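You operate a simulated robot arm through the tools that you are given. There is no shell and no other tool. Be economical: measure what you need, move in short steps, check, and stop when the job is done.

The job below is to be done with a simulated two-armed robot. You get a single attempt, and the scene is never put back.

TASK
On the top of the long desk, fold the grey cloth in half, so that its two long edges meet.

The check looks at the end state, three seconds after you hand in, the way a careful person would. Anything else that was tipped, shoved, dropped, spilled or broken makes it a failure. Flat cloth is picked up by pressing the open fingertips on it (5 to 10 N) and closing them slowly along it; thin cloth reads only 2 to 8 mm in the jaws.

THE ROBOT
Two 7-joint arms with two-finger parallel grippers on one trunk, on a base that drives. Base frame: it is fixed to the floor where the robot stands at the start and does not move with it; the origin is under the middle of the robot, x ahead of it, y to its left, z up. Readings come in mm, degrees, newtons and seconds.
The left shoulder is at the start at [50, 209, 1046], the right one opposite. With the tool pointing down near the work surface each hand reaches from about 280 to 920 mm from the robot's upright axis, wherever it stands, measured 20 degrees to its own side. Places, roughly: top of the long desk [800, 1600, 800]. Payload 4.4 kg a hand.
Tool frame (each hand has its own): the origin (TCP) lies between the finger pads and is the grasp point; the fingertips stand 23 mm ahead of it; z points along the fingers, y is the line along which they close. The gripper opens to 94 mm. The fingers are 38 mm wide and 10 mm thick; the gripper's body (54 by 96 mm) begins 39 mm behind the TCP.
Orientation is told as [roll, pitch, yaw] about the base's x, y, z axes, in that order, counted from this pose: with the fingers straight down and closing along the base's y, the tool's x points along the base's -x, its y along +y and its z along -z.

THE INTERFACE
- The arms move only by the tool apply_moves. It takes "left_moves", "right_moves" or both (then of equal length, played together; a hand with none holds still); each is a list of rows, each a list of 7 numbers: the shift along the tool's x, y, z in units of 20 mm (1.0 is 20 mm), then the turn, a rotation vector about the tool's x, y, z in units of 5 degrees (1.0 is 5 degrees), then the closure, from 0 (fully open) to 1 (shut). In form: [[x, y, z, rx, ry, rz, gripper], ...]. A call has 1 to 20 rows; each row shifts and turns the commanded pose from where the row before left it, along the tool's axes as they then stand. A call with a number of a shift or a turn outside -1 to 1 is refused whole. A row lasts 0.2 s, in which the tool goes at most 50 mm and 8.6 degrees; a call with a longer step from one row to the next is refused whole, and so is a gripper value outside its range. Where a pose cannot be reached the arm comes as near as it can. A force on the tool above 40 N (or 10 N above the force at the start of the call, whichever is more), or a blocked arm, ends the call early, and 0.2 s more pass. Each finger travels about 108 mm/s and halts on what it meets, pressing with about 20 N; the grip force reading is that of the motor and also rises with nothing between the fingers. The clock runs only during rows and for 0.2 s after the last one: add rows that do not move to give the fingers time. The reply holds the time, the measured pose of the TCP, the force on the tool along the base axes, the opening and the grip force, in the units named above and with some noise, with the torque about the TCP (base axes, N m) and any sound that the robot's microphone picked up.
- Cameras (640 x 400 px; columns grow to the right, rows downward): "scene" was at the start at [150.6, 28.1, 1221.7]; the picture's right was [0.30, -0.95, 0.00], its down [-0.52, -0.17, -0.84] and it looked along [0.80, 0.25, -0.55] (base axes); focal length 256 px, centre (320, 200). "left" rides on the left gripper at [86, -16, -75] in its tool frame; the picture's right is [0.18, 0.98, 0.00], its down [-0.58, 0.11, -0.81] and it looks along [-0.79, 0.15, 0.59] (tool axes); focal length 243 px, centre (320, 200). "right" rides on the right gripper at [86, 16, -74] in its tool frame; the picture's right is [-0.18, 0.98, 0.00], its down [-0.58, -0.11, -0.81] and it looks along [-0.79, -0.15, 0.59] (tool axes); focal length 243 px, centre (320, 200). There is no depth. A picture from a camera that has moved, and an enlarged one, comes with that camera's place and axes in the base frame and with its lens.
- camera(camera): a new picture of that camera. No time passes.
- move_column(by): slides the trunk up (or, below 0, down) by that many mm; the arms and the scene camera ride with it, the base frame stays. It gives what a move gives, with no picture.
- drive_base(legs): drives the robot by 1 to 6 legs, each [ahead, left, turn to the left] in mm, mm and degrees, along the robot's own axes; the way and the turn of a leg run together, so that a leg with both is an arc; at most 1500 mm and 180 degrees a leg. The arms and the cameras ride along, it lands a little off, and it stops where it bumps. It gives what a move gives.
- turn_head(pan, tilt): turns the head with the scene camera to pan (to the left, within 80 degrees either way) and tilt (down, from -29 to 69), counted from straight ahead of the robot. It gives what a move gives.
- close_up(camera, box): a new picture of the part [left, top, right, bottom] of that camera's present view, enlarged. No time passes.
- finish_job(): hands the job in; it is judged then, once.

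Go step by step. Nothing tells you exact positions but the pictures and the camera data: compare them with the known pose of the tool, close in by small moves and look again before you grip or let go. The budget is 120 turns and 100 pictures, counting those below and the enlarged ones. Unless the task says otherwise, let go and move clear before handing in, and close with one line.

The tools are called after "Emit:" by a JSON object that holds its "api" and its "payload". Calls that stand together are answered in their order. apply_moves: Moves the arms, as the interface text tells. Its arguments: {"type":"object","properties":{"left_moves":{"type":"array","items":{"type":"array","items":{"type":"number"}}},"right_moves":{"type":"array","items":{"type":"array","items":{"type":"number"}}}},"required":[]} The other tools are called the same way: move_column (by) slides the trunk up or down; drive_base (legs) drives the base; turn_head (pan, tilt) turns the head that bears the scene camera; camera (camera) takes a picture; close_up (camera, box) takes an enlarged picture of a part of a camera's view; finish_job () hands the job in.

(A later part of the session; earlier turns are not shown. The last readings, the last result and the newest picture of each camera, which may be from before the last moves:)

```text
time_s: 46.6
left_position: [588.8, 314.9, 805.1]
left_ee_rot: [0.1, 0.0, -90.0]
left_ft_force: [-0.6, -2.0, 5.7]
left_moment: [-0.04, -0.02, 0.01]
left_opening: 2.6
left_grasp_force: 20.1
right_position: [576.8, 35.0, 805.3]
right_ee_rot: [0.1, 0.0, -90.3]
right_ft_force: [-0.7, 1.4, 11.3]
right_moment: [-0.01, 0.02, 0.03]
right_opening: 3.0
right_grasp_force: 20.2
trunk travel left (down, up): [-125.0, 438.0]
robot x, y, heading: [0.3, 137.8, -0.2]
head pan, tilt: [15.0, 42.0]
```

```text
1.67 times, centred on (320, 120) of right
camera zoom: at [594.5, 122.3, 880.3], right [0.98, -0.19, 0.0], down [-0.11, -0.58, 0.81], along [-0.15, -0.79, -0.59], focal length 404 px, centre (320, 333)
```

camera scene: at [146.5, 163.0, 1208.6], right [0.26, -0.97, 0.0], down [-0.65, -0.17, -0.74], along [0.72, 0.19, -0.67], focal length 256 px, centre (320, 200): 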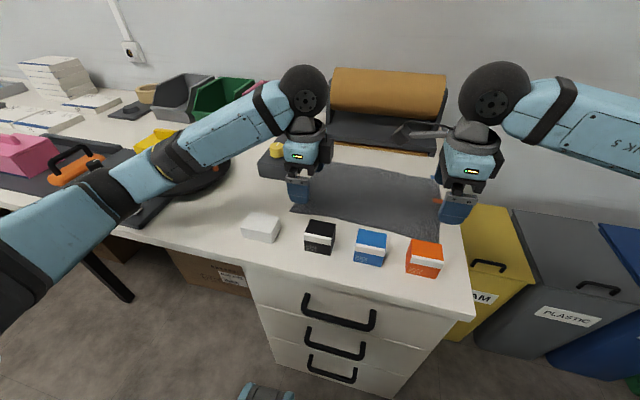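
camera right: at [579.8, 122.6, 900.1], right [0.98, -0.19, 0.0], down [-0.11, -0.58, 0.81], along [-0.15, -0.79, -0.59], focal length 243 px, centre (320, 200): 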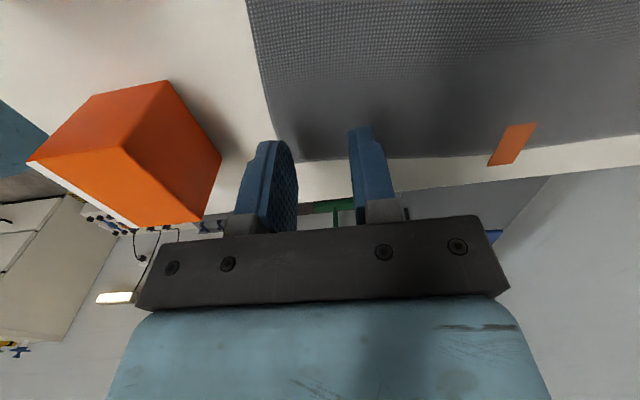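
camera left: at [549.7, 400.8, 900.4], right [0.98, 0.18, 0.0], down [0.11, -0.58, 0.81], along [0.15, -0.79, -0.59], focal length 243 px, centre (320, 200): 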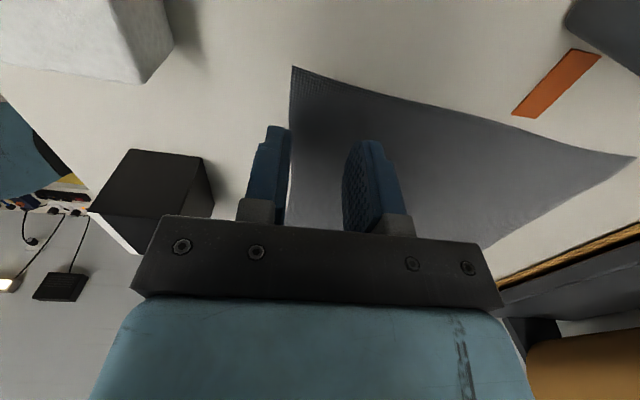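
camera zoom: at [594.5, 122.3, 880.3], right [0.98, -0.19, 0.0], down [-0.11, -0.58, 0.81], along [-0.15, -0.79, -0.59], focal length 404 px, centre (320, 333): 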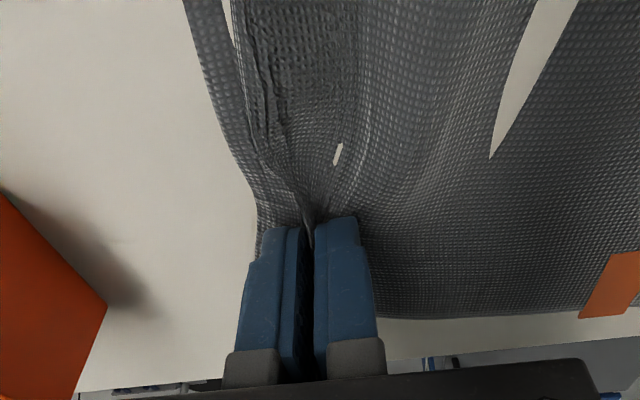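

Both hands now hold cloth, reading 2.6 and 3.0 mm. I'll lift gently and look at how the edge hangs.

Emit:
{"api": "apply_moves", "payload": {"left_moves": [[0, 0, -0.5, 0, 0, 0, 1], [0, 0.2, -0.7, 0, 0, 0, 1], [0, 0.2, -0.7, 0, 0, 0, 1], [0, 0.2, -0.7, 0, 0, 0, 1], [0, 0.2, -0.7, 0, 0, 0, 1], [0, 0, 0, 0, 0, 0, 1]], "right_moves": [[0, 0, -0.5, 0, 0, 0, 1], [0, 0.2, -0.7, 0, 0, 0, 1], [0, 0.2, -0.7, 0, 0, 0, 1], [0, 0.2, -0.7, 0, 0, 0, 1], [0, 0.2, -0.7, 0, 0, 0, 1], [0, 0, 0, 0, 0, 0, 1]]}}

Emit:
{"api": "close_up", "payload": {"camera": "left", "box": [180, 0, 460, 240]}}

Emit:
{"api": "camera", "payload": {"camera": "right"}}

Emit:
{"api": "close_up", "payload": {"camera": "scene", "box": [270, 110, 490, 260]}}

```text
time_s: 48.0
left_position: [604.4, 314.7, 868.2]
left_ee_rot: [-0.1, 0.1, -90.1]
left_ft_force: [-0.1, 0.2, -0.5]
left_moment: [0.0, -0.01, 0.01]
left_opening: 2.9
left_grasp_force: 20.0
right_position: [594.3, 35.0, 869.7]
right_ee_rot: [0.1, 0.0, -90.2]
right_ft_force: [-0.2, -0.6, 0.1]
right_moment: [-0.01, -0.02, -0.01]
right_opening: 3.0
right_grasp_force: 20.4
trunk travel left (down, up): [-125.0, 438.0]
robot x, y, heading: [4.0, 140.5, -0.2]
head pan, tilt: [15.0, 42.0]
```

```text
1.67 times, centred on (320, 120) of left
camera zoom: at [588.9, 399.9, 944.8], right [0.98, 0.18, 0.0], down [0.11, -0.58, 0.81], along [0.15, -0.79, -0.59], focal length 404 px, centre (320, 333)
```

zoom: 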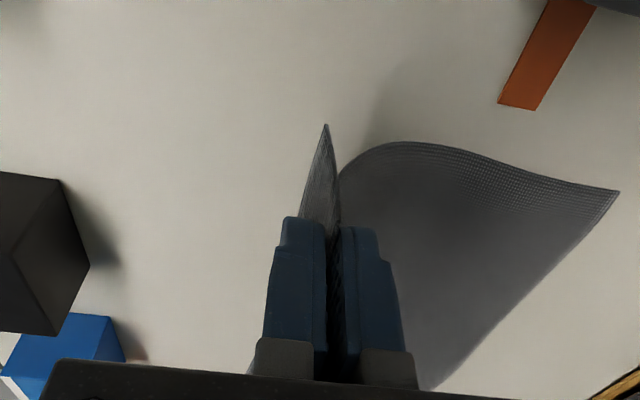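

```text
73 pictures are left
camera right: at [611.8, 122.4, 945.7], right [0.98, -0.19, 0.0], down [-0.11, -0.58, 0.81], along [-0.15, -0.79, -0.59], focal length 243 px, centre (320, 200)
```

right: 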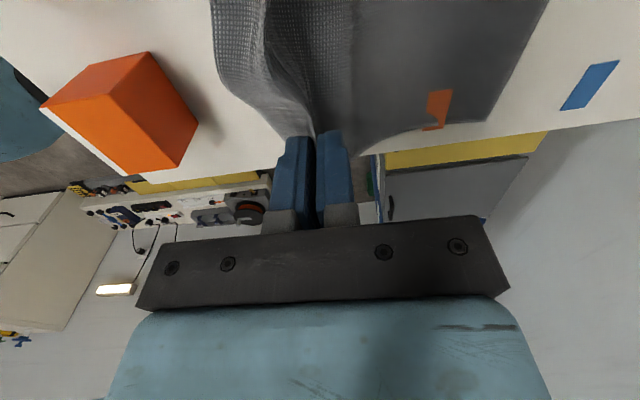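

```text
2.67 times, centred on (380, 185) of scene
camera zoom: at [146.7, 163.0, 1208.5], right [0.26, -0.97, 0.0], down [-0.65, -0.17, -0.74], along [0.72, 0.19, -0.67], focal length 683 px, centre (160, 240)
```

zoom: 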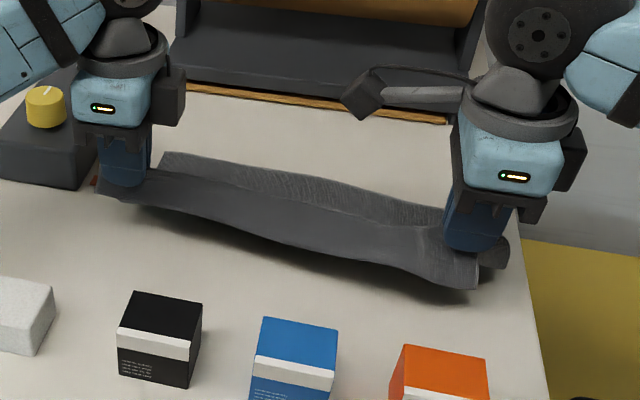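

The grip holds, but on the right a flap of about 40 mm is left outside the pinch, and the cloth slid about 30 mm toward me. I'll set it down, drag it back, and re-pinch with the outer fingers just outside the edge so the edge itself is caught.

Emit:
{"api": "apply_moves", "payload": {"left_moves": [[0, -0.1, 0.8, 0, 0, 0, 1], [0, -0.1, 0.8, 0, 0, 0, 1], [0, -0.1, 0.8, 0, 0, 0, 1], [0, 0, 0.5, 0, 0, 0, 1], [0, 0, 0, 0, 0, 0, 0.9], [0, 0, 0, 0, 0, 0, 0.8], [0, 0, 0, 0, 0, 0, 0.6], [0, 0, 0, 0, 0, 0, 0.4], [0, 0, -1, 0, 0, 0, 0.36], [0, 0, -1, 0, 0, 0, 0.36], [0, 0, -1, 0, 0, 0, 0.36]], "right_moves": [[0, -0.1, 0.8, 0, 0, 0, 1], [0, -0.1, 0.8, 0, 0, 0, 1], [0, -0.1, 0.8, 0, 0, 0, 1], [0, 0, 0.5, 0, 0, 0, 1], [0, 0, 0, 0, 0, 0, 0.9], [0, 0, 0, 0, 0, 0, 0.8], [0, 0, 0, 0, 0, 0, 0.6], [0, 0, 0, 0, 0, 0, 0.4], [0, 0, -1, 0, 0, 0, 0.36], [0, 0, -1, 0, 0, 0, 0.36], [0, 0, -1, 0, 0, 0, 0.36]]}}

Emit:
{"api": "close_up", "payload": {"camera": "scene", "box": [270, 110, 490, 260]}}

Emit:
{"api": "camera", "payload": {"camera": "right"}}

Emit:
{"api": "camera", "payload": {"camera": "left"}}

```text
time_s: 50.4
left_position: [598.1, 314.4, 872.0]
left_ee_rot: [-0.1, 0.0, -89.9]
left_ft_force: [0.6, 0.9, 0.8]
left_moment: [0.05, -0.03, -0.01]
left_opening: 60.2
left_grasp_force: 0.1
right_position: [587.7, 34.5, 872.7]
right_ee_rot: [0.0, 0.0, -90.3]
right_ft_force: [-0.9, -0.2, 0.6]
right_moment: [0.01, 0.0, -0.02]
right_opening: 60.0
right_grasp_force: 0.0
trunk travel left (down, up): [-125.0, 438.0]
robot x, y, heading: [-1.9, 141.2, -0.2]
head pan, tilt: [15.0, 42.0]
```

```text
2.67 times, centred on (380, 185) of scene
camera zoom: at [146.2, 163.0, 1208.5], right [0.26, -0.97, 0.0], down [-0.65, -0.17, -0.74], along [0.72, 0.19, -0.67], focal length 683 px, centre (160, 240)
```

zoom: 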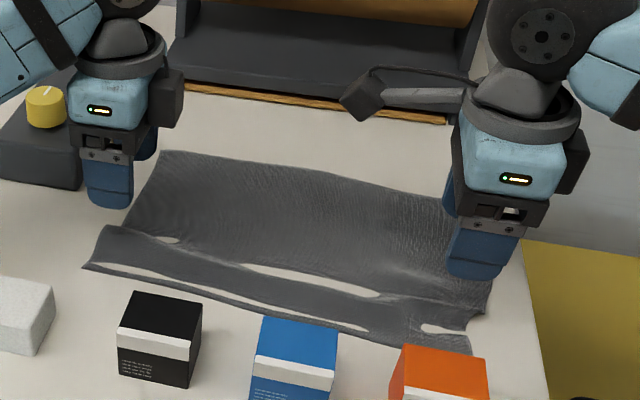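

```text
70 pictures are left
camera right: at [605.5, 122.7, 948.1], right [0.98, -0.19, 0.0], down [-0.11, -0.58, 0.81], along [-0.15, -0.79, -0.59], focal length 243 px, centre (320, 200)
```

right: 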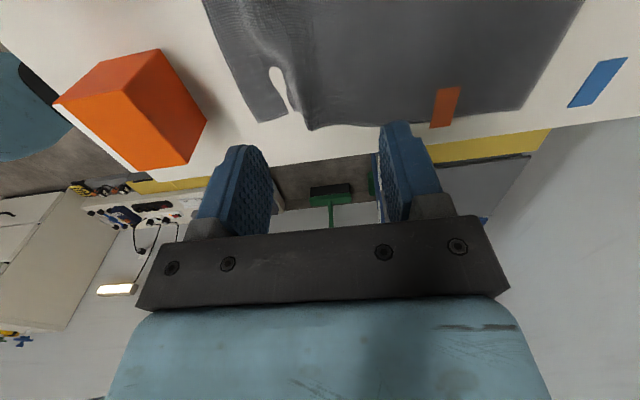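

```text
69 pictures are left
camera left: at [582.2, 400.2, 947.3], right [0.98, 0.18, 0.0], down [0.11, -0.58, 0.81], along [0.15, -0.79, -0.59], focal length 243 px, centre (320, 200)
```

left: 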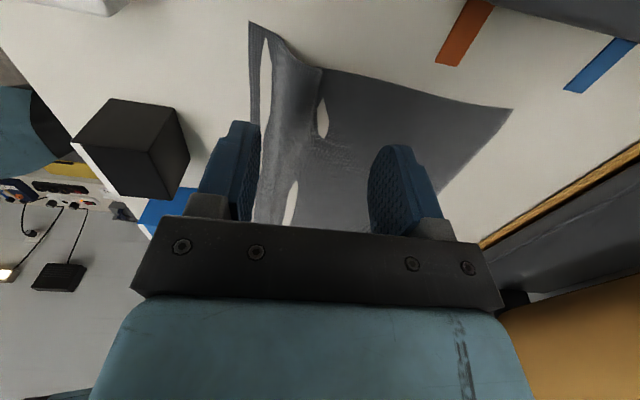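

The cloth kept a ridge parallel to the near edge (edge at x≈551 left, 534 right), which helps. I'll straddle it: outer fingers about 3 mm outside the edge, inner fingers beyond the ridge.

Emit:
{"api": "apply_moves", "payload": {"left_moves": [[0, -0.5, 0, 0, 0, 0, 0.36], [0, -0.5, 0.6, 0, 0, 0, 0.36], [0, 0, 0.9, 0, 0, 0, 0.36], [0, 0, 0.9, 0, 0, 0, 0.36], [0, 0, 0.75, 0, 0, 0, 0.36], [0, 0, 0, 0, 0, 0, 0.36]], "right_moves": [[0, -0.7, 0, 0, 0, 0, 0.36], [0, -0.7, 0.6, 0, 0, 0, 0.36], [0, 0, 0.9, 0, 0, 0, 0.36], [0, 0, 0.9, 0, 0, 0, 0.36], [0, 0, 0.75, 0, 0, 0, 0.36], [0, 0, 0, 0, 0, 0, 0.36]]}}

Emit:
{"api": "close_up", "payload": {"camera": "left", "box": [180, 20, 460, 240]}}

Emit:
{"api": "close_up", "payload": {"camera": "right", "box": [160, 0, 480, 240]}}

```text
time_s: 51.8
left_position: [578.5, 315.2, 808.4]
left_ee_rot: [-0.1, 0.0, -90.0]
left_ft_force: [0.1, 0.6, -0.2]
left_moment: [0.0, 0.03, -0.05]
left_opening: 60.2
left_grasp_force: 0.1
right_position: [559.5, 34.3, 808.7]
right_ee_rot: [0.1, -0.1, -90.2]
right_ft_force: [-0.1, -0.4, 0.0]
right_moment: [0.0, -0.03, 0.0]
right_opening: 60.3
right_grasp_force: 0.1
trunk travel left (down, up): [-125.0, 438.0]
robot x, y, heading: [-1.6, 138.2, 0.0]
head pan, tilt: [15.0, 42.0]
```

```text
1.82 times, centred on (320, 130) of left
camera zoom: at [562.9, 400.3, 883.9], right [0.98, 0.18, 0.0], down [0.11, -0.58, 0.81], along [0.15, -0.79, -0.59], focal length 441 px, centre (320, 327)
```

zoom: 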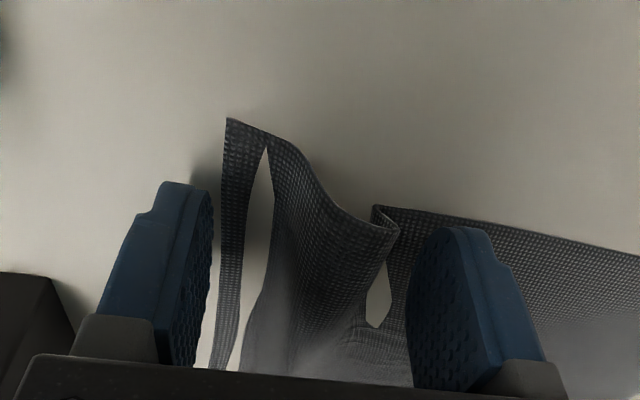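

```text
1.67 times, centred on (320, 120) of right
camera zoom: at [577.6, 122.2, 884.1], right [0.98, -0.19, 0.0], down [-0.11, -0.58, 0.81], along [-0.15, -0.79, -0.59], focal length 404 px, centre (320, 333)
```

zoom: 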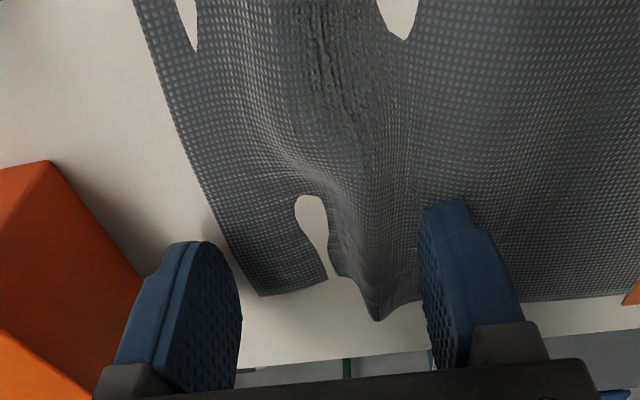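

Both hands straddle the ridge with the outer fingers just outside the edge. I'll press down to light contact.

Emit:
{"api": "apply_moves", "payload": {"left_moves": [[0, 0, 0.15, 0, 0, 0, 0.36], [0, 0, 0.07, 0, 0, 0, 0.36], [0, 0, 0, 0, 0, 0, 0.36]], "right_moves": [[0, 0, 0.15, 0, 0, 0, 0.36], [0, 0, 0.05, 0, 0, 0, 0.36], [0, 0, 0, 0, 0, 0, 0.36]]}}

```text
time_s: 52.6
left_position: [579.0, 313.7, 804.5]
left_ee_rot: [0.1, 0.0, -89.9]
left_ft_force: [-0.7, -0.2, 3.9]
left_moment: [-0.05, -0.13, 0.01]
left_opening: 60.1
left_grasp_force: 0.4
right_position: [559.9, 34.2, 804.2]
right_ee_rot: [-0.1, 0.0, -90.3]
right_ft_force: [1.0, 0.2, 2.8]
right_moment: [0.0, 0.03, -0.02]
right_opening: 60.1
right_grasp_force: 0.2
trunk travel left (down, up): [-125.0, 438.0]
robot x, y, heading: [1.5, 139.7, 0.0]
head pan, tilt: [15.0, 42.0]
```

Emit:
{"api": "apply_moves", "payload": {"left_moves": [[0, 0, 0.04, 0, 0, 0, 0.38], [0, 0, 0, 0, 0, 0, 0.42], [0, 0, 0, 0, 0, 0, 0.46], [0, 0, 0, 0, 0, 0, 0.5], [0, 0, 0, 0, 0, 0, 0.54], [0, 0, 0, 0, 0, 0, 0.58], [0, 0, 0, 0, 0, 0, 0.62], [0, 0, 0, 0, 0, 0, 0.66], [0, 0, 0, 0, 0, 0, 0.7]], "right_moves": [[0, 0, 0.04, 0, 0, 0, 0.38], [0, 0, 0, 0, 0, 0, 0.42], [0, 0, 0, 0, 0, 0, 0.46], [0, 0, 0, 0, 0, 0, 0.5], [0, 0, 0, 0, 0, 0, 0.54], [0, 0, 0, 0, 0, 0, 0.58], [0, 0, 0, 0, 0, 0, 0.62], [0, 0, 0, 0, 0, 0, 0.66], [0, 0, 0, 0, 0, 0, 0.7]]}}

Emit:
{"api": "close_up", "payload": {"camera": "left", "box": [180, 20, 460, 240]}}

Emit:
{"api": "close_up", "payload": {"camera": "right", "box": [160, 0, 480, 240]}}

```text
time_s: 54.6
left_position: [579.0, 315.4, 805.5]
left_ee_rot: [0.1, 0.0, -90.0]
left_ft_force: [-1.7, -0.3, 11.1]
left_moment: [-0.06, -0.15, -0.01]
left_opening: 27.6
left_grasp_force: 0.1
right_position: [560.7, 35.1, 804.5]
right_ee_rot: [0.0, 0.0, -90.2]
right_ft_force: [0.7, 0.1, 5.3]
right_moment: [-0.02, -0.01, -0.02]
right_opening: 27.9
right_grasp_force: 0.0
trunk travel left (down, up): [-125.0, 438.0]
robot x, y, heading: [1.7, 144.7, 0.0]
head pan, tilt: [15.0, 42.0]
```

```text
1.82 times, centred on (320, 130) of left
camera zoom: at [562.3, 400.1, 879.9], right [0.98, 0.18, 0.0], down [0.11, -0.58, 0.81], along [0.15, -0.79, -0.59], focal length 441 px, centre (320, 327)
```

zoom: 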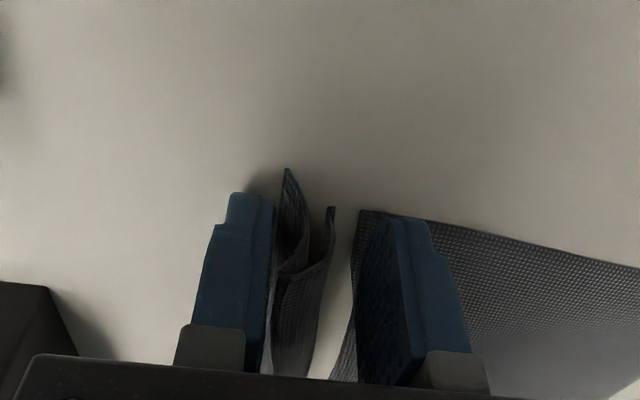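

```text
1.67 times, centred on (320, 120) of right
camera zoom: at [576.9, 122.2, 880.3], right [0.98, -0.19, 0.0], down [-0.11, -0.58, 0.81], along [-0.15, -0.79, -0.59], focal length 404 px, centre (320, 333)
```

zoom: 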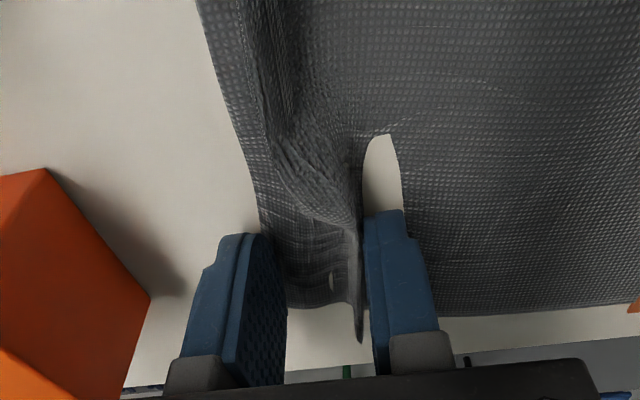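

Working well: the edge is caught between the fingers on both sides. I'll close fully.

Emit:
{"api": "apply_moves", "payload": {"left_moves": [[0, 0, 0, 0, 0, 0, 0.73], [0, 0, 0, 0, 0, 0, 0.76], [0, 0, 0, 0, 0, 0, 0.79], [0, 0, 0, 0, 0, 0, 0.82], [0, 0, 0, 0, 0, 0, 0.85], [0, 0, 0, 0, 0, 0, 0.88], [0, 0, 0, 0, 0, 0, 0.91], [0, 0, 0, 0, 0, 0, 0.94], [0, 0, 0, 0, 0, 0, 0.97], [0, 0, 0, 0, 0, 0, 1], [0, 0, 0, 0, 0, 0, 1], [0, 0, 0, 0, 0, 0, 1]], "right_moves": [[0, 0, 0.02, 0, 0, 0, 0.73], [0, 0, 0, 0, 0, 0, 0.76], [0, 0, 0, 0, 0, 0, 0.79], [0, 0, 0, 0, 0, 0, 0.82], [0, 0, 0, 0, 0, 0, 0.85], [0, 0, 0, 0, 0, 0, 0.88], [0, 0, 0, 0, 0, 0, 0.91], [0, 0, 0, 0, 0, 0, 0.94], [0, 0, 0, 0, 0, 0, 0.97], [0, 0, 0, 0, 0, 0, 1], [0, 0, 0, 0, 0, 0, 1], [0, 0, 0, 0, 0, 0, 1]]}}

Emit:
{"api": "close_up", "payload": {"camera": "left", "box": [180, 20, 460, 240]}}

Emit:
{"api": "close_up", "payload": {"camera": "right", "box": [160, 0, 480, 240]}}

```text
time_s: 57.2
left_position: [577.3, 315.4, 805.6]
left_ee_rot: [0.1, -0.1, -90.0]
left_ft_force: [-1.3, -0.5, 7.3]
left_moment: [-0.07, -0.04, -0.01]
left_opening: 2.8
left_grasp_force: 19.6
right_position: [559.5, 34.3, 804.2]
right_ee_rot: [0.0, 0.0, -90.2]
right_ft_force: [0.1, -1.0, 11.8]
right_moment: [-0.06, 0.01, -0.01]
right_opening: 3.0
right_grasp_force: 19.7
trunk travel left (down, up): [-125.0, 438.0]
robot x, y, heading: [0.2, 144.6, -0.1]
head pan, tilt: [15.0, 42.0]
```

```text
1.82 times, centred on (320, 130) of left
camera zoom: at [562.2, 400.2, 879.9], right [0.98, 0.18, 0.0], down [0.11, -0.58, 0.81], along [0.15, -0.79, -0.59], focal length 441 px, centre (320, 327)
```

zoom: 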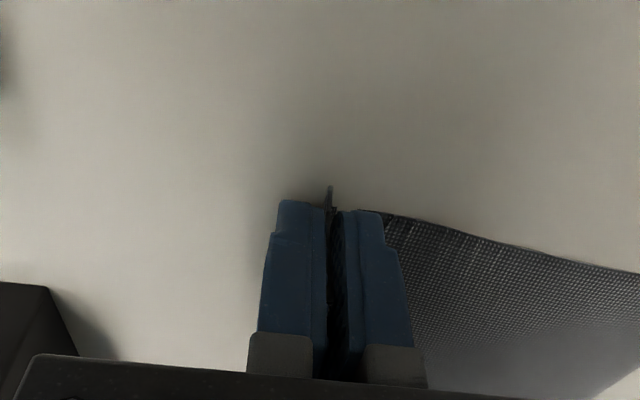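

```text
1.67 times, centred on (320, 120) of right
camera zoom: at [576.7, 122.3, 880.2], right [0.98, -0.19, 0.0], down [-0.11, -0.58, 0.81], along [-0.15, -0.79, -0.59], focal length 404 px, centre (320, 333)
```

zoom: 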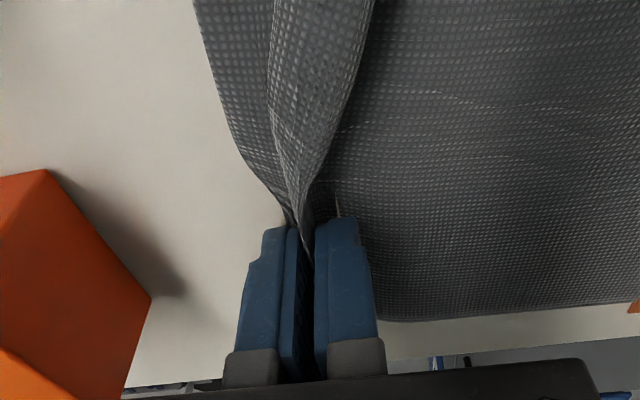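

Both edges are now pinched right at the edge (2.8 and 3.0 mm). I'll arc the edge up and over toward the far edge, first stage to above the fold line.

Emit:
{"api": "apply_moves", "payload": {"left_moves": [[0, 0.1, -0.6, 0, 0, 0, 1], [0, 0.3, -0.6, 0, 0, 0, 1], [0, 0.4, -0.6, 0, 0, 0, 1], [0, 0.5, -0.5, 0, 0, 0, 1], [0, 0.5, -0.4, 0, 0, 0, 1], [0, 0.5, -0.2, 0, 0, 0, 1], [0, 0.5, -0.1, 0, 0, 0, 1], [0, 0, 0, 0, 0, 0, 1]], "right_moves": [[0, 0.1, -0.6, 0, 0, 0, 1], [0, 0.3, -0.6, 0, 0, 0, 1], [0, 0.4, -0.6, 0, 0, 0, 1], [0, 0.5, -0.5, 0, 0, 0, 1], [0, 0.5, -0.4, 0, 0, 0, 1], [0, 0.5, -0.2, 0, 0, 0, 1], [0, 0.6, -0.1, 0, 0, 0, 1], [0, 0, 0, 0, 0, 0, 1]]}}

Emit:
{"api": "close_up", "payload": {"camera": "scene", "box": [270, 110, 490, 260]}}

Emit:
{"api": "camera", "payload": {"camera": "right"}}

Emit:
{"api": "camera", "payload": {"camera": "left"}}

```text
time_s: 59.0
left_position: [634.8, 314.8, 862.9]
left_ee_rot: [-0.1, 0.0, -90.1]
left_ft_force: [-0.1, 0.0, 0.0]
left_moment: [-0.02, 0.0, 0.0]
left_opening: 2.9
left_grasp_force: 19.9
right_position: [617.5, 32.5, 862.9]
right_ee_rot: [0.0, 0.0, -90.3]
right_ft_force: [0.3, 0.4, 0.3]
right_moment: [0.02, -0.02, -0.01]
right_opening: 2.9
right_grasp_force: 20.2
trunk travel left (down, up): [-125.0, 438.0]
robot x, y, heading: [-1.7, 141.1, 0.1]
head pan, tilt: [15.0, 42.0]
```

```text
2.67 times, centred on (380, 185) of scene
camera zoom: at [146.5, 163.0, 1208.6], right [0.26, -0.97, 0.0], down [-0.65, -0.17, -0.74], along [0.72, 0.19, -0.67], focal length 683 px, centre (160, 240)
```

zoom: 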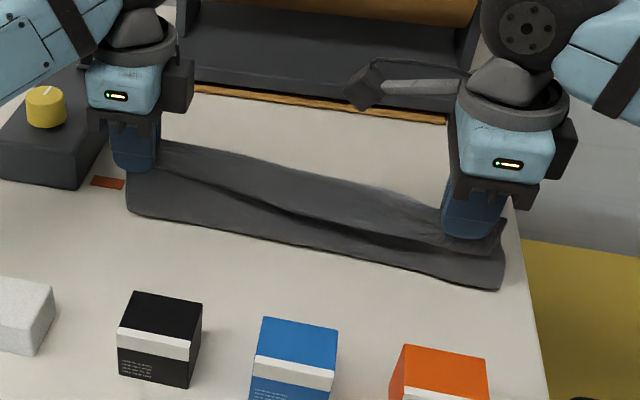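

```text
61 pictures are left
camera right: at [635.8, 121.4, 938.8], right [0.98, -0.19, 0.0], down [-0.11, -0.58, 0.81], along [-0.15, -0.79, -0.59], focal length 243 px, centre (320, 200)
```

right: 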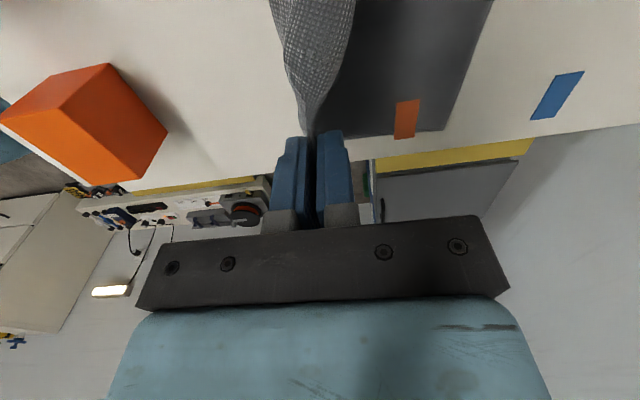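

```text
60 pictures are left
camera left: at [619.0, 399.8, 938.6], right [0.98, 0.18, 0.0], down [0.11, -0.58, 0.81], along [0.15, -0.79, -0.59], focal length 243 px, centre (320, 200)
```

left: 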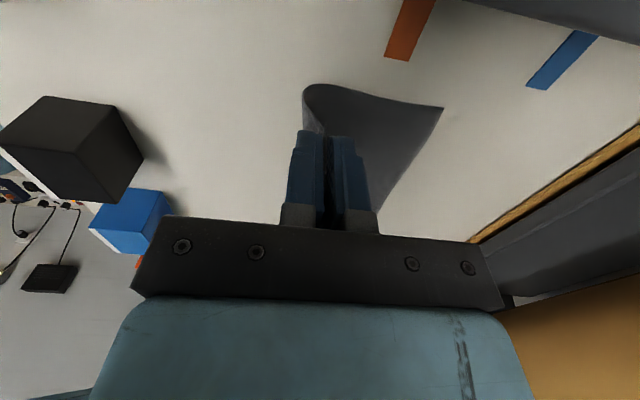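

The far edge slid a bit closer again (x≈725 left, 709 right), which is fine as there's more room from the machine. I'll continue over, tilt the palms 20° away, and lower so the handle comes down behind the far edge.

Emit:
{"api": "apply_moves", "payload": {"left_moves": [[0, 0.5, 0.2, 0, 0, 0, 1], [0, 0.5, 0.3, 0, 0, 0, 1], [0, 0.5, 0.3, 0, 0, 0, 1], [0, 0.5, 0.3, 0, 0, 0, 1], [0, 0, 0, 1, 0, 0, 1], [0, 0, 0, 1, 0, 0, 1], [0, 0, 0, 1, 0, 0, 1], [0, 0, 0, 1, 0, 0, 1], [0, 0.13, 0.36, 0, 0, 0, 1], [0, 0.13, 0.36, 0, 0, 0, 1], [0, 0.13, 0.36, 0, 0, 0, 1], [0, 0, 0, 0, 0, 0, 1]], "right_moves": [[0, 0.5, 0.2, 0, 0, 0, 1], [0, 0.5, 0.3, 0, 0, 0, 1], [0, 0.5, 0.3, 0, 0, 0, 1], [0, 0.6, 0.3, 0, 0, 0, 1], [0, 0, 0, 1, 0, 0, 1], [0, 0, 0, 1, 0, 0, 1], [0, 0, 0, 1, 0, 0, 1], [0, 0, 0, 1, 0, 0, 1], [0, 0.13, 0.36, 0, 0, 0, 1], [0, 0.13, 0.36, 0, 0, 0, 1], [0, 0.13, 0.36, 0, 0, 0, 1], [0, 0, 0, 0, 0, 0, 1]]}}

Emit:
{"api": "close_up", "payload": {"camera": "scene", "box": [270, 110, 490, 260]}}

Emit:
{"api": "camera", "payload": {"camera": "right"}}

Emit:
{"api": "camera", "payload": {"camera": "left"}}

```text
time_s: 61.6
left_position: [675.3, 315.4, 817.7]
left_ee_rot: [-20.0, 0.1, -89.9]
left_ft_force: [-0.2, -0.7, 0.6]
left_moment: [0.02, -0.05, -0.01]
left_opening: 2.9
left_grasp_force: 20.0
right_position: [659.5, 34.0, 818.2]
right_ee_rot: [-19.9, -0.1, -90.3]
right_ft_force: [-0.2, 1.1, 0.6]
right_moment: [-0.05, -0.01, 0.0]
right_opening: 3.0
right_grasp_force: 19.4
trunk travel left (down, up): [-125.0, 438.0]
robot x, y, heading: [-2.3, 143.1, 0.0]
head pan, tilt: [15.0, 42.0]
```

```text
2.67 times, centred on (380, 185) of scene
camera zoom: at [146.4, 163.0, 1208.6], right [0.26, -0.97, 0.0], down [-0.65, -0.17, -0.74], along [0.72, 0.19, -0.67], focal length 683 px, centre (160, 240)
```

zoom: 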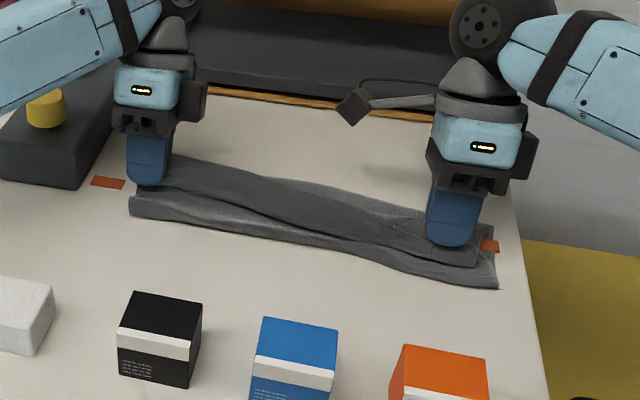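

```text
58 pictures are left
camera right: at [701.7, 122.0, 884.3], right [0.92, -0.19, -0.34], down [0.17, -0.58, 0.79], along [-0.35, -0.79, -0.51], focal length 243 px, centre (320, 200)
```

right: 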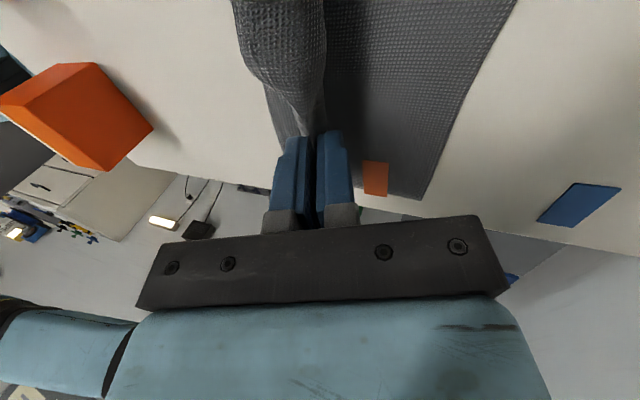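

```text
57 pictures are left
camera left: at [685.4, 400.1, 894.7], right [0.92, 0.18, -0.34], down [0.38, -0.58, 0.72], along [-0.06, -0.79, -0.61], focal length 243 px, centre (320, 200)
```

left: 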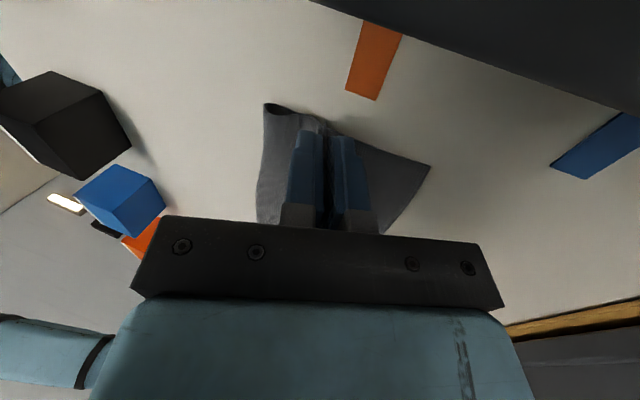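

The handle is over the folded layer and the far edge is at x≈725 left, 712 right. I'll tilt 10° more, lower to near contact and open gently.

Emit:
{"api": "apply_moves", "payload": {"left_moves": [[0, 0, 0, 1, 0, 0, 1], [0, 0, 0, 1, 0, 0, 1], [0, 0.25, 0.43, 0, 0, 0, 1], [0, 0, 0, 0, 0, 0, 1], [0, 0, 0, 0, 0, 0, 0.95], [0, 0, 0, 0, 0, 0, 0.9], [0, 0, 0, 0, 0, 0, 0.85], [0, 0, 0, 0, 0, 0, 0.8], [0, 0, 0, 0, 0, 0, 0.75], [0, 0, 0, 0, 0, 0, 0.75]], "right_moves": [[0, 0, 0, 1, 0, 0, 1], [0, 0, 0, 1, 0, 0, 1], [0, 0.25, 0.43, 0, 0, 0, 1], [0, 0, 0, 0, 0, 0, 1], [0, 0, 0, 0, 0, 0, 0.95], [0, 0, 0, 0, 0, 0, 0.9], [0, 0, 0, 0, 0, 0, 0.85], [0, 0, 0, 0, 0, 0, 0.8], [0, 0, 0, 0, 0, 0, 0.75], [0, 0, 0, 0, 0, 0, 0.75]]}}

Emit:
{"api": "close_up", "payload": {"camera": "scene", "box": [270, 110, 490, 260]}}

Emit:
{"api": "close_up", "payload": {"camera": "right", "box": [200, 0, 520, 240]}}

Emit:
{"api": "close_up", "payload": {"camera": "left", "box": [200, 40, 480, 240]}}

```text
time_s: 63.8
left_position: [674.2, 314.9, 812.9]
left_ee_rot: [-29.9, 0.0, -90.1]
left_ft_force: [1.0, -0.8, 10.5]
left_moment: [-0.12, -0.1, 0.04]
left_opening: 21.4
left_grasp_force: 0.1
right_position: [658.0, 34.0, 811.7]
right_ee_rot: [-29.8, 0.0, -90.2]
right_ft_force: [-0.9, 1.5, 20.5]
right_moment: [-0.29, -0.09, -0.03]
right_opening: 18.6
right_grasp_force: 0.1
trunk travel left (down, up): [-125.0, 438.0]
robot x, y, heading: [-0.1, 144.3, -0.0]
head pan, tilt: [15.0, 42.0]
```

```text
2.67 times, centred on (380, 185) of scene
camera zoom: at [143.3, 163.1, 1209.3], right [0.26, -0.97, 0.0], down [-0.64, -0.17, -0.75], along [0.72, 0.19, -0.67], focal length 683 px, centre (160, 240)
```

zoom: 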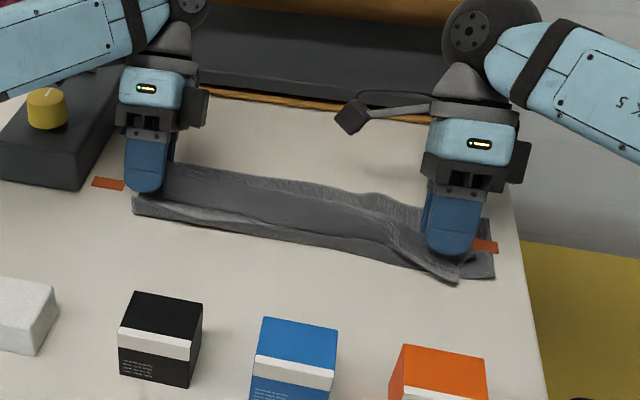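

```text
1.67 times, centred on (360, 120) of right
camera zoom: at [710.8, 121.5, 869.7], right [0.85, -0.19, -0.49], down [0.3, -0.58, 0.75], along [-0.43, -0.79, -0.44], focal length 404 px, centre (253, 333)
```

zoom: 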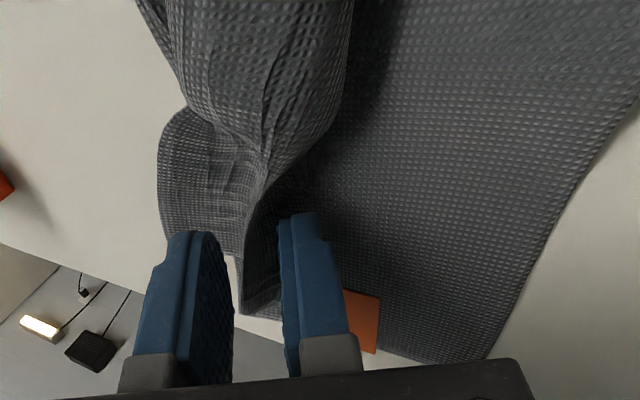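

```text
2.00 times, centred on (340, 140) of left
camera zoom: at [697.0, 400.4, 885.4], right [0.85, 0.18, -0.49], down [0.49, -0.58, 0.65], along [-0.16, -0.79, -0.59], focal length 485 px, centre (280, 320)
```

zoom: 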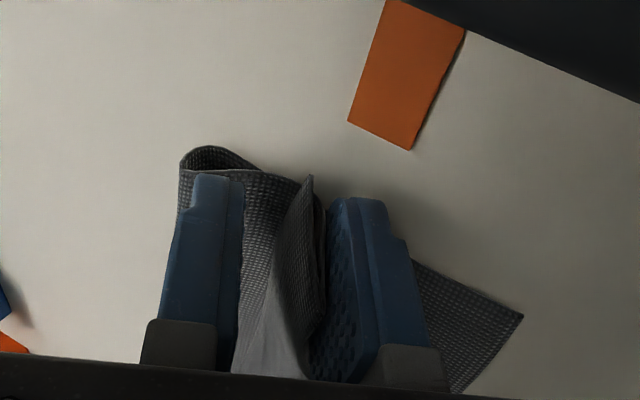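

The cloth is partly released and opening between the fingers. I'll open wider and withdraw up along the fingers so I can see how it settles.

Emit:
{"api": "apply_moves", "payload": {"left_moves": [[0, 0, 0, 0, 0, 0, 0.65], [0, 0, 0, 0, 0, 0, 0.55], [0, 0, -0.5, 0, 0, 0, 0.5], [0, 0, -1, 0, 0, 0, 0.5], [0, 0, -1, -1, 0, 0, 0.5], [0, 0, -1, -1, 0, 0, 0.5], [0, 0, -1, -1, 0, 0, 0.5], [0, 0, -1, -1, 0, 0, 0.5], [0, 0, 0, -1, 0, 0, 0.5], [0, 0, 0, -1, 0, 0, 0.5]], "right_moves": [[0, 0, 0, 0, 0, 0, 0.65], [0, 0, 0, 0, 0, 0, 0.55], [0, 0, -0.5, 0, 0, 0, 0.5], [0, 0, -1, 0, 0, 0, 0.5], [0, 0, -1, -1, 0, 0, 0.5], [0, 0, -1, -1, 0, 0, 0.5], [0, 0, -1, -1, 0, 0, 0.5], [0, 0, -1, -1, 0, 0, 0.5], [0, 0, 0, -1, 0, 0, 0.5], [0, 0, 0, -1, 0, 0, 0.5]]}}

Emit:
{"api": "close_up", "payload": {"camera": "scene", "box": [270, 110, 490, 260]}}

Emit:
{"api": "camera", "payload": {"camera": "right"}}

Emit:
{"api": "camera", "payload": {"camera": "left"}}

```text
time_s: 66.0
left_position: [720.2, 315.5, 909.1]
left_ee_rot: [0.1, 0.0, -90.0]
left_ft_force: [0.8, 0.0, -0.3]
left_moment: [-0.02, -0.01, 0.01]
left_opening: 47.0
left_grasp_force: 0.1
right_position: [704.4, 34.2, 908.3]
right_ee_rot: [0.1, 0.0, -90.1]
right_ft_force: [0.0, 0.2, -0.9]
right_moment: [-0.01, 0.01, 0.0]
right_opening: 46.9
right_grasp_force: 0.0
trunk travel left (down, up): [-125.0, 438.0]
robot x, y, heading: [1.6, 141.5, 0.4]
head pan, tilt: [15.0, 42.0]
```

```text
2.67 times, centred on (380, 185) of scene
camera zoom: at [146.2, 163.0, 1208.6], right [0.26, -0.97, 0.0], down [-0.65, -0.17, -0.74], along [0.72, 0.19, -0.67], focal length 683 px, centre (160, 240)
```

zoom: 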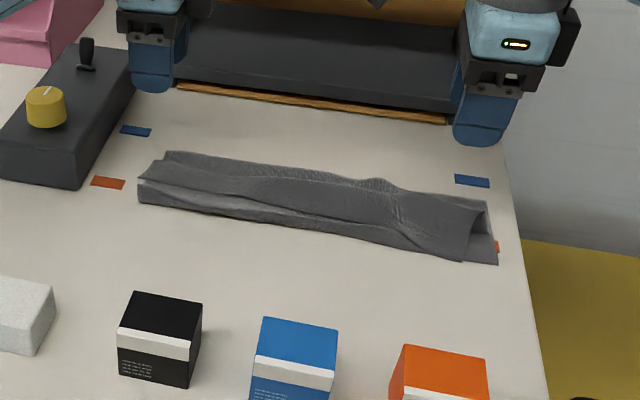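

```text
52 pictures are left
camera right: at [722.9, 121.7, 983.9], right [0.98, -0.19, 0.0], down [-0.11, -0.58, 0.81], along [-0.15, -0.79, -0.59], focal length 243 px, centre (320, 200)
```

right: 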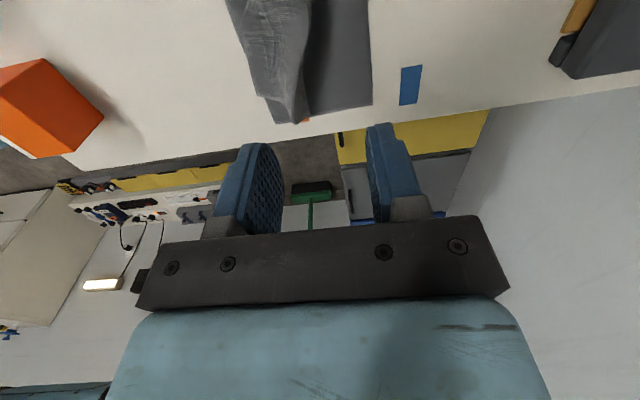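

```text
51 pictures are left
camera left: at [704.3, 400.6, 983.7], right [0.98, 0.18, 0.0], down [0.11, -0.58, 0.81], along [0.15, -0.79, -0.59], focal length 243 px, centre (320, 200)
```

left: 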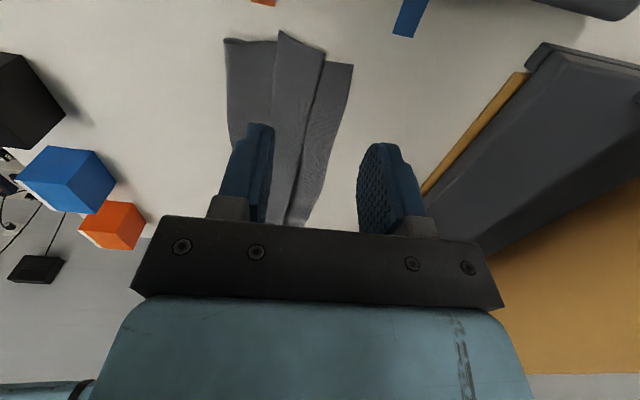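

The cloth settled into a fold with the free edge flipped back toward me on top, with the crease around x≈724 left and 685 right. I'll look closely at both ends.

Emit:
{"api": "close_up", "payload": {"camera": "scene", "box": [390, 160, 450, 220]}}

Emit:
{"api": "close_up", "payload": {"camera": "scene", "box": [310, 150, 400, 210]}}

Emit:
{"api": "close_up", "payload": {"camera": "right", "box": [200, 0, 420, 140]}}

```text
6.67 times, centred on (420, 190) of scene
camera zoom: at [146.2, 163.0, 1208.6], right [0.26, -0.97, 0.0], down [-0.65, -0.17, -0.74], along [0.72, 0.19, -0.67], focal length 1708 px, centre (-347, 267)
```

zoom: 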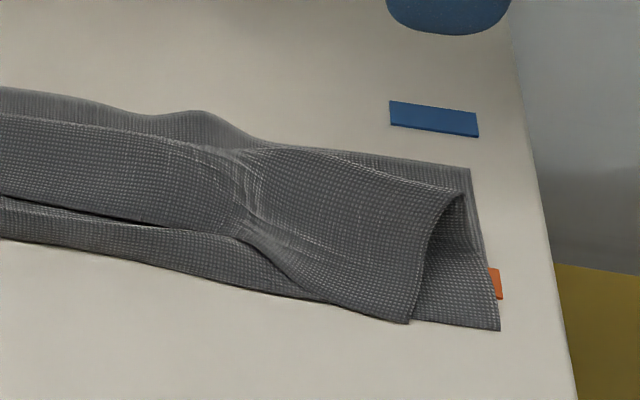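

```text
6.67 times, centred on (355, 180) of scene
camera zoom: at [146.2, 163.0, 1208.6], right [0.26, -0.97, 0.0], down [-0.65, -0.17, -0.74], along [0.72, 0.19, -0.67], focal length 1708 px, centre (87, 333)
```

zoom: 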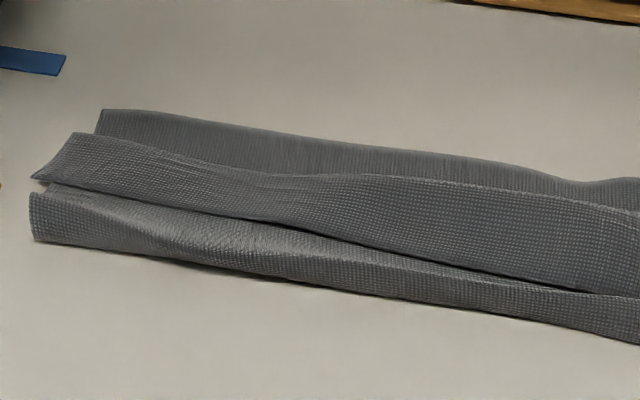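

```text
2.86 times, centred on (310, 70) of right
camera zoom: at [722.9, 121.7, 983.9], right [0.98, -0.19, 0.0], down [-0.11, -0.58, 0.81], along [-0.15, -0.79, -0.59], focal length 693 px, centre (349, 571)
```

zoom: 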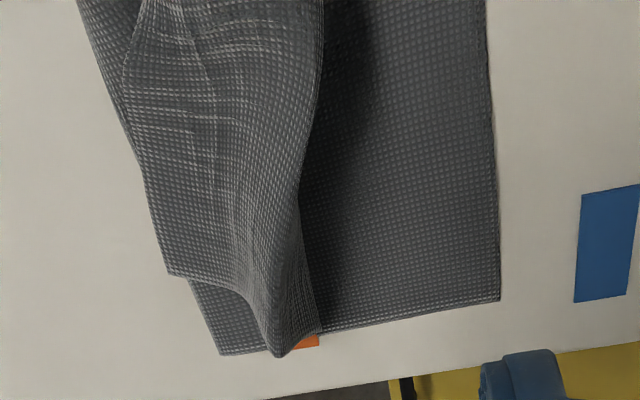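

The structure is clear now: the fold is good, but the free edge strip (about 40 mm) is flipped back on top. I'll try to unroll it by pressing lightly on the strip with a closed fingertip and dragging toward the far edge, testing on the left first.

Emit:
{"api": "apply_moves", "payload": {"left_moves": [[-0.3, -0.6, 0.5, 0, 0, 0, 1], [-0.3, -0.5, 1, 0, 0, 0, 1], [0, 0, 1, 0, 0, 0, 1], [0, 0, 1, 0, 0, 0, 1], [0, 0, 0.9, 0, 0, 0, 1], [0, 0, 0.2, 0, 0, 0, 1]]}}

Emit:
{"api": "camera", "payload": {"camera": "left"}}

```text
time_s: 67.4
left_position: [697.6, 303.3, 815.5]
left_ee_rot: [0.0, -0.1, -90.0]
left_ft_force: [0.2, 0.5, 0.2]
left_moment: [-0.02, 0.01, -0.01]
left_opening: 0.4
left_grasp_force: 20.0
right_position: [705.5, 32.8, 907.7]
right_ee_rot: [-0.1, 0.0, -90.3]
right_ft_force: [0.1, 0.8, -0.4]
right_moment: [-0.01, -0.01, -0.01]
right_opening: 47.3
right_grasp_force: 0.1
trunk travel left (down, up): [-125.0, 438.0]
robot x, y, heading: [1.5, 138.8, -0.1]
head pan, tilt: [15.0, 42.0]
```

```text
47 pictures are left
camera left: at [682.5, 388.6, 891.3], right [0.98, 0.18, 0.0], down [0.11, -0.58, 0.81], along [0.15, -0.79, -0.59], focal length 243 px, centre (320, 200)
```

left: 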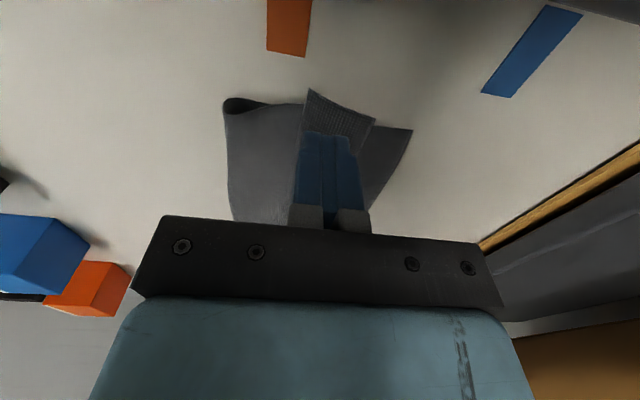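

Emit:
{"api": "apply_moves", "payload": {"left_moves": [[0, 0, 0.2, 0, 0, 0, 1], [0, 0, 0.1, 0, 0, 0, 1], [0, 0, 0, 0, 0, 0, 1]]}}

```text
time_s: 68.2
left_position: [697.6, 301.7, 810.0]
left_ee_rot: [0.0, 0.1, -90.0]
left_ft_force: [-0.2, 0.1, -0.9]
left_moment: [0.0, 0.02, 0.0]
left_opening: 0.0
left_grasp_force: 20.5
right_position: [704.4, 33.6, 908.1]
right_ee_rot: [0.0, 0.0, -90.2]
right_ft_force: [-0.3, 0.2, 0.5]
right_moment: [0.02, 0.01, 0.03]
right_opening: 46.9
right_grasp_force: 0.1
trunk travel left (down, up): [-125.0, 438.0]
robot x, y, heading: [2.0, 140.1, 0.1]
head pan, tilt: [15.0, 42.0]
```

Emit:
{"api": "apply_moves", "payload": {"left_moves": [[0, 0, 0.1, 0, 0, 0, 1], [0, 0, 0, 0, 0, 0, 1]]}}

```text
time_s: 68.8
left_position: [698.3, 303.1, 807.4]
left_ee_rot: [0.0, 0.0, -90.0]
left_ft_force: [0.1, 0.1, 0.7]
left_moment: [0.02, -0.01, 0.03]
left_opening: 0.0
left_grasp_force: 19.6
right_position: [705.6, 33.7, 907.4]
right_ee_rot: [0.1, 0.1, -90.2]
right_ft_force: [-0.8, -0.7, 0.3]
right_moment: [0.02, -0.04, 0.02]
right_opening: 46.9
right_grasp_force: 0.1
trunk travel left (down, up): [-125.0, 438.0]
robot x, y, heading: [-1.2, 142.3, 0.1]
head pan, tilt: [15.0, 42.0]
```

Emit:
{"api": "apply_moves", "payload": {"left_moves": [[0, 0, 0.06, 0, 0, 0, 1], [0, 0.3, 0, 0, 0, 0, 1], [0, 0.3, 0, 0, 0, 0, 1], [0, 0.3, 0, 0, 0, 0, 1], [0, 0.3, 0, 0, 0, 0, 1], [0, 0.3, 0, 0, 0, 0, 1], [0, 0, 0, 0, 0, 0, 1]]}}

Emit:
{"api": "camera", "payload": {"camera": "left"}}

```text
time_s: 70.4
left_position: [727.8, 304.1, 806.7]
left_ee_rot: [-0.1, 0.0, -90.0]
left_ft_force: [-0.9, 0.1, 4.1]
left_moment: [0.01, 0.01, 0.01]
left_opening: 0.0
left_grasp_force: 19.8
right_position: [704.9, 32.8, 907.9]
right_ee_rot: [0.0, -0.1, -90.2]
right_ft_force: [0.6, -0.4, 0.5]
right_moment: [0.0, 0.0, -0.02]
right_opening: 47.0
right_grasp_force: 0.1
trunk travel left (down, up): [-125.0, 438.0]
robot x, y, heading: [-1.8, 143.5, -0.3]
head pan, tilt: [15.0, 42.0]
```

```text
46 pictures are left
camera left: at [712.5, 388.4, 882.4], right [0.98, 0.18, 0.0], down [0.11, -0.58, 0.81], along [0.15, -0.79, -0.59], focal length 243 px, centre (320, 200)
```

left: 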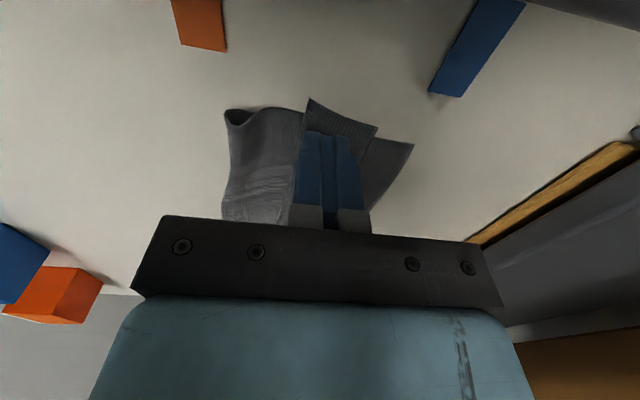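

The whole cloth slid instead, so cloth on desk is slipperier than cloth on cloth. New plan: use one gripper as a spreader, with the near finger pinning the folded body near the fold while the far finger on the flipped strip opens toward the far edge. First I'll lift and re-measure.

Emit:
{"api": "apply_moves", "payload": {"left_moves": [[0, 0, -1, 0, 0, 0, 1], [0, -0.5, -1, 0, 0, 0, 0.75], [0, -0.5, -1, 0, 0, 0, 0.72], [0, -0.5, 0, 0, 0, 0, 0.72], [0, 0, 0, 0, 0, 0, 0.72]]}}

Emit:
{"api": "camera", "payload": {"camera": "left"}}

Emit:
{"api": "close_up", "payload": {"camera": "scene", "box": [290, 110, 470, 230]}}

```text
time_s: 71.6
left_position: [699.0, 303.6, 867.5]
left_ee_rot: [-0.1, -0.1, -90.0]
left_ft_force: [0.1, -0.7, -0.5]
left_moment: [0.0, 0.02, -0.03]
left_opening: 26.3
left_grasp_force: 0.1
right_position: [705.2, 32.6, 907.6]
right_ee_rot: [-0.1, 0.0, -90.4]
right_ft_force: [0.0, -0.4, 0.0]
right_moment: [0.02, -0.02, 0.02]
right_opening: 47.0
right_grasp_force: 0.1
trunk travel left (down, up): [-125.0, 438.0]
robot x, y, heading: [2.4, 141.9, -0.0]
head pan, tilt: [15.0, 42.0]
```

```text
45 pictures are left
camera left: at [682.6, 388.2, 942.3], right [0.98, 0.18, 0.0], down [0.11, -0.58, 0.81], along [0.15, -0.79, -0.59], focal length 243 px, centre (320, 200)
```

left: 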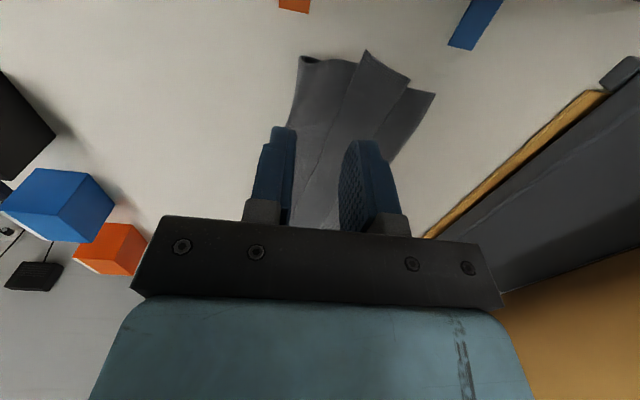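

```text
3.33 times, centred on (380, 170) of scene
camera zoom: at [146.5, 163.0, 1208.5], right [0.26, -0.97, 0.0], down [-0.65, -0.17, -0.74], along [0.72, 0.19, -0.67], focal length 854 px, centre (120, 300)
```

zoom: 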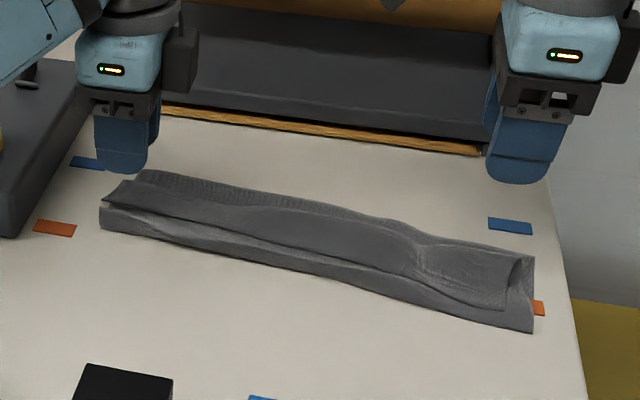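

On the left end the fold is at x≈682, the strip's edge at 719, the crease at 755 and the far edge at 779. I'll put the near finger on the body at 691 and the far finger on the strip at 727, tilted slightly so both press.

Emit:
{"api": "apply_moves", "payload": {"left_moves": [[0, 0.5, 0, -0.6, 0, 0, 0.72], [0, 0, 1, 0, 0, 0, 0.72], [0, 0, 1, 0, 0, 0, 0.72], [0, 0, 0.9, 0, 0, 0, 0.72], [0, 0, 0.15, 0, 0, 0, 0.72], [0, 0, 0, 0, 0, 0, 0.72]]}}

Emit:
{"api": "close_up", "payload": {"camera": "left", "box": [200, 40, 480, 240]}}

```text
time_s: 73.0
left_position: [711.0, 302.0, 807.2]
left_ee_rot: [3.2, 0.0, -90.0]
left_ft_force: [-0.9, 1.3, 7.4]
left_moment: [0.06, 0.19, -0.01]
left_opening: 26.6
left_grasp_force: 0.1
right_position: [704.8, 32.7, 909.7]
right_ee_rot: [-0.1, 0.0, -90.1]
right_ft_force: [-0.1, 0.4, -0.4]
right_moment: [0.01, 0.0, 0.01]
right_opening: 47.1
right_grasp_force: 0.1
trunk travel left (down, up): [-125.0, 438.0]
robot x, y, heading: [0.8, 137.2, -0.2]
head pan, tilt: [15.0, 42.0]
```

```text
2.00 times, centred on (340, 140) of left
camera zoom: at [691.8, 388.4, 881.7], right [0.98, 0.18, 0.05], down [0.07, -0.58, 0.81], along [0.18, -0.79, -0.58], focal length 485 px, centre (280, 320)
```

zoom: 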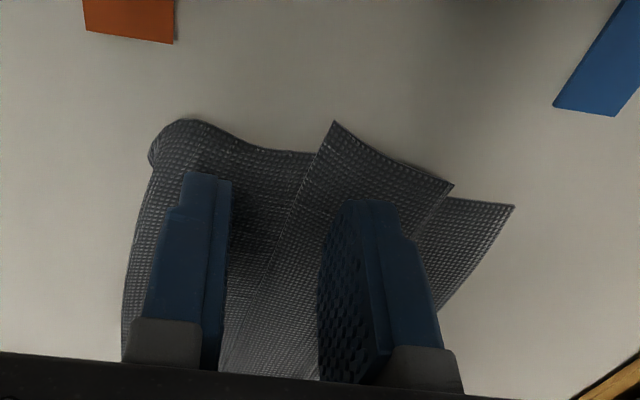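

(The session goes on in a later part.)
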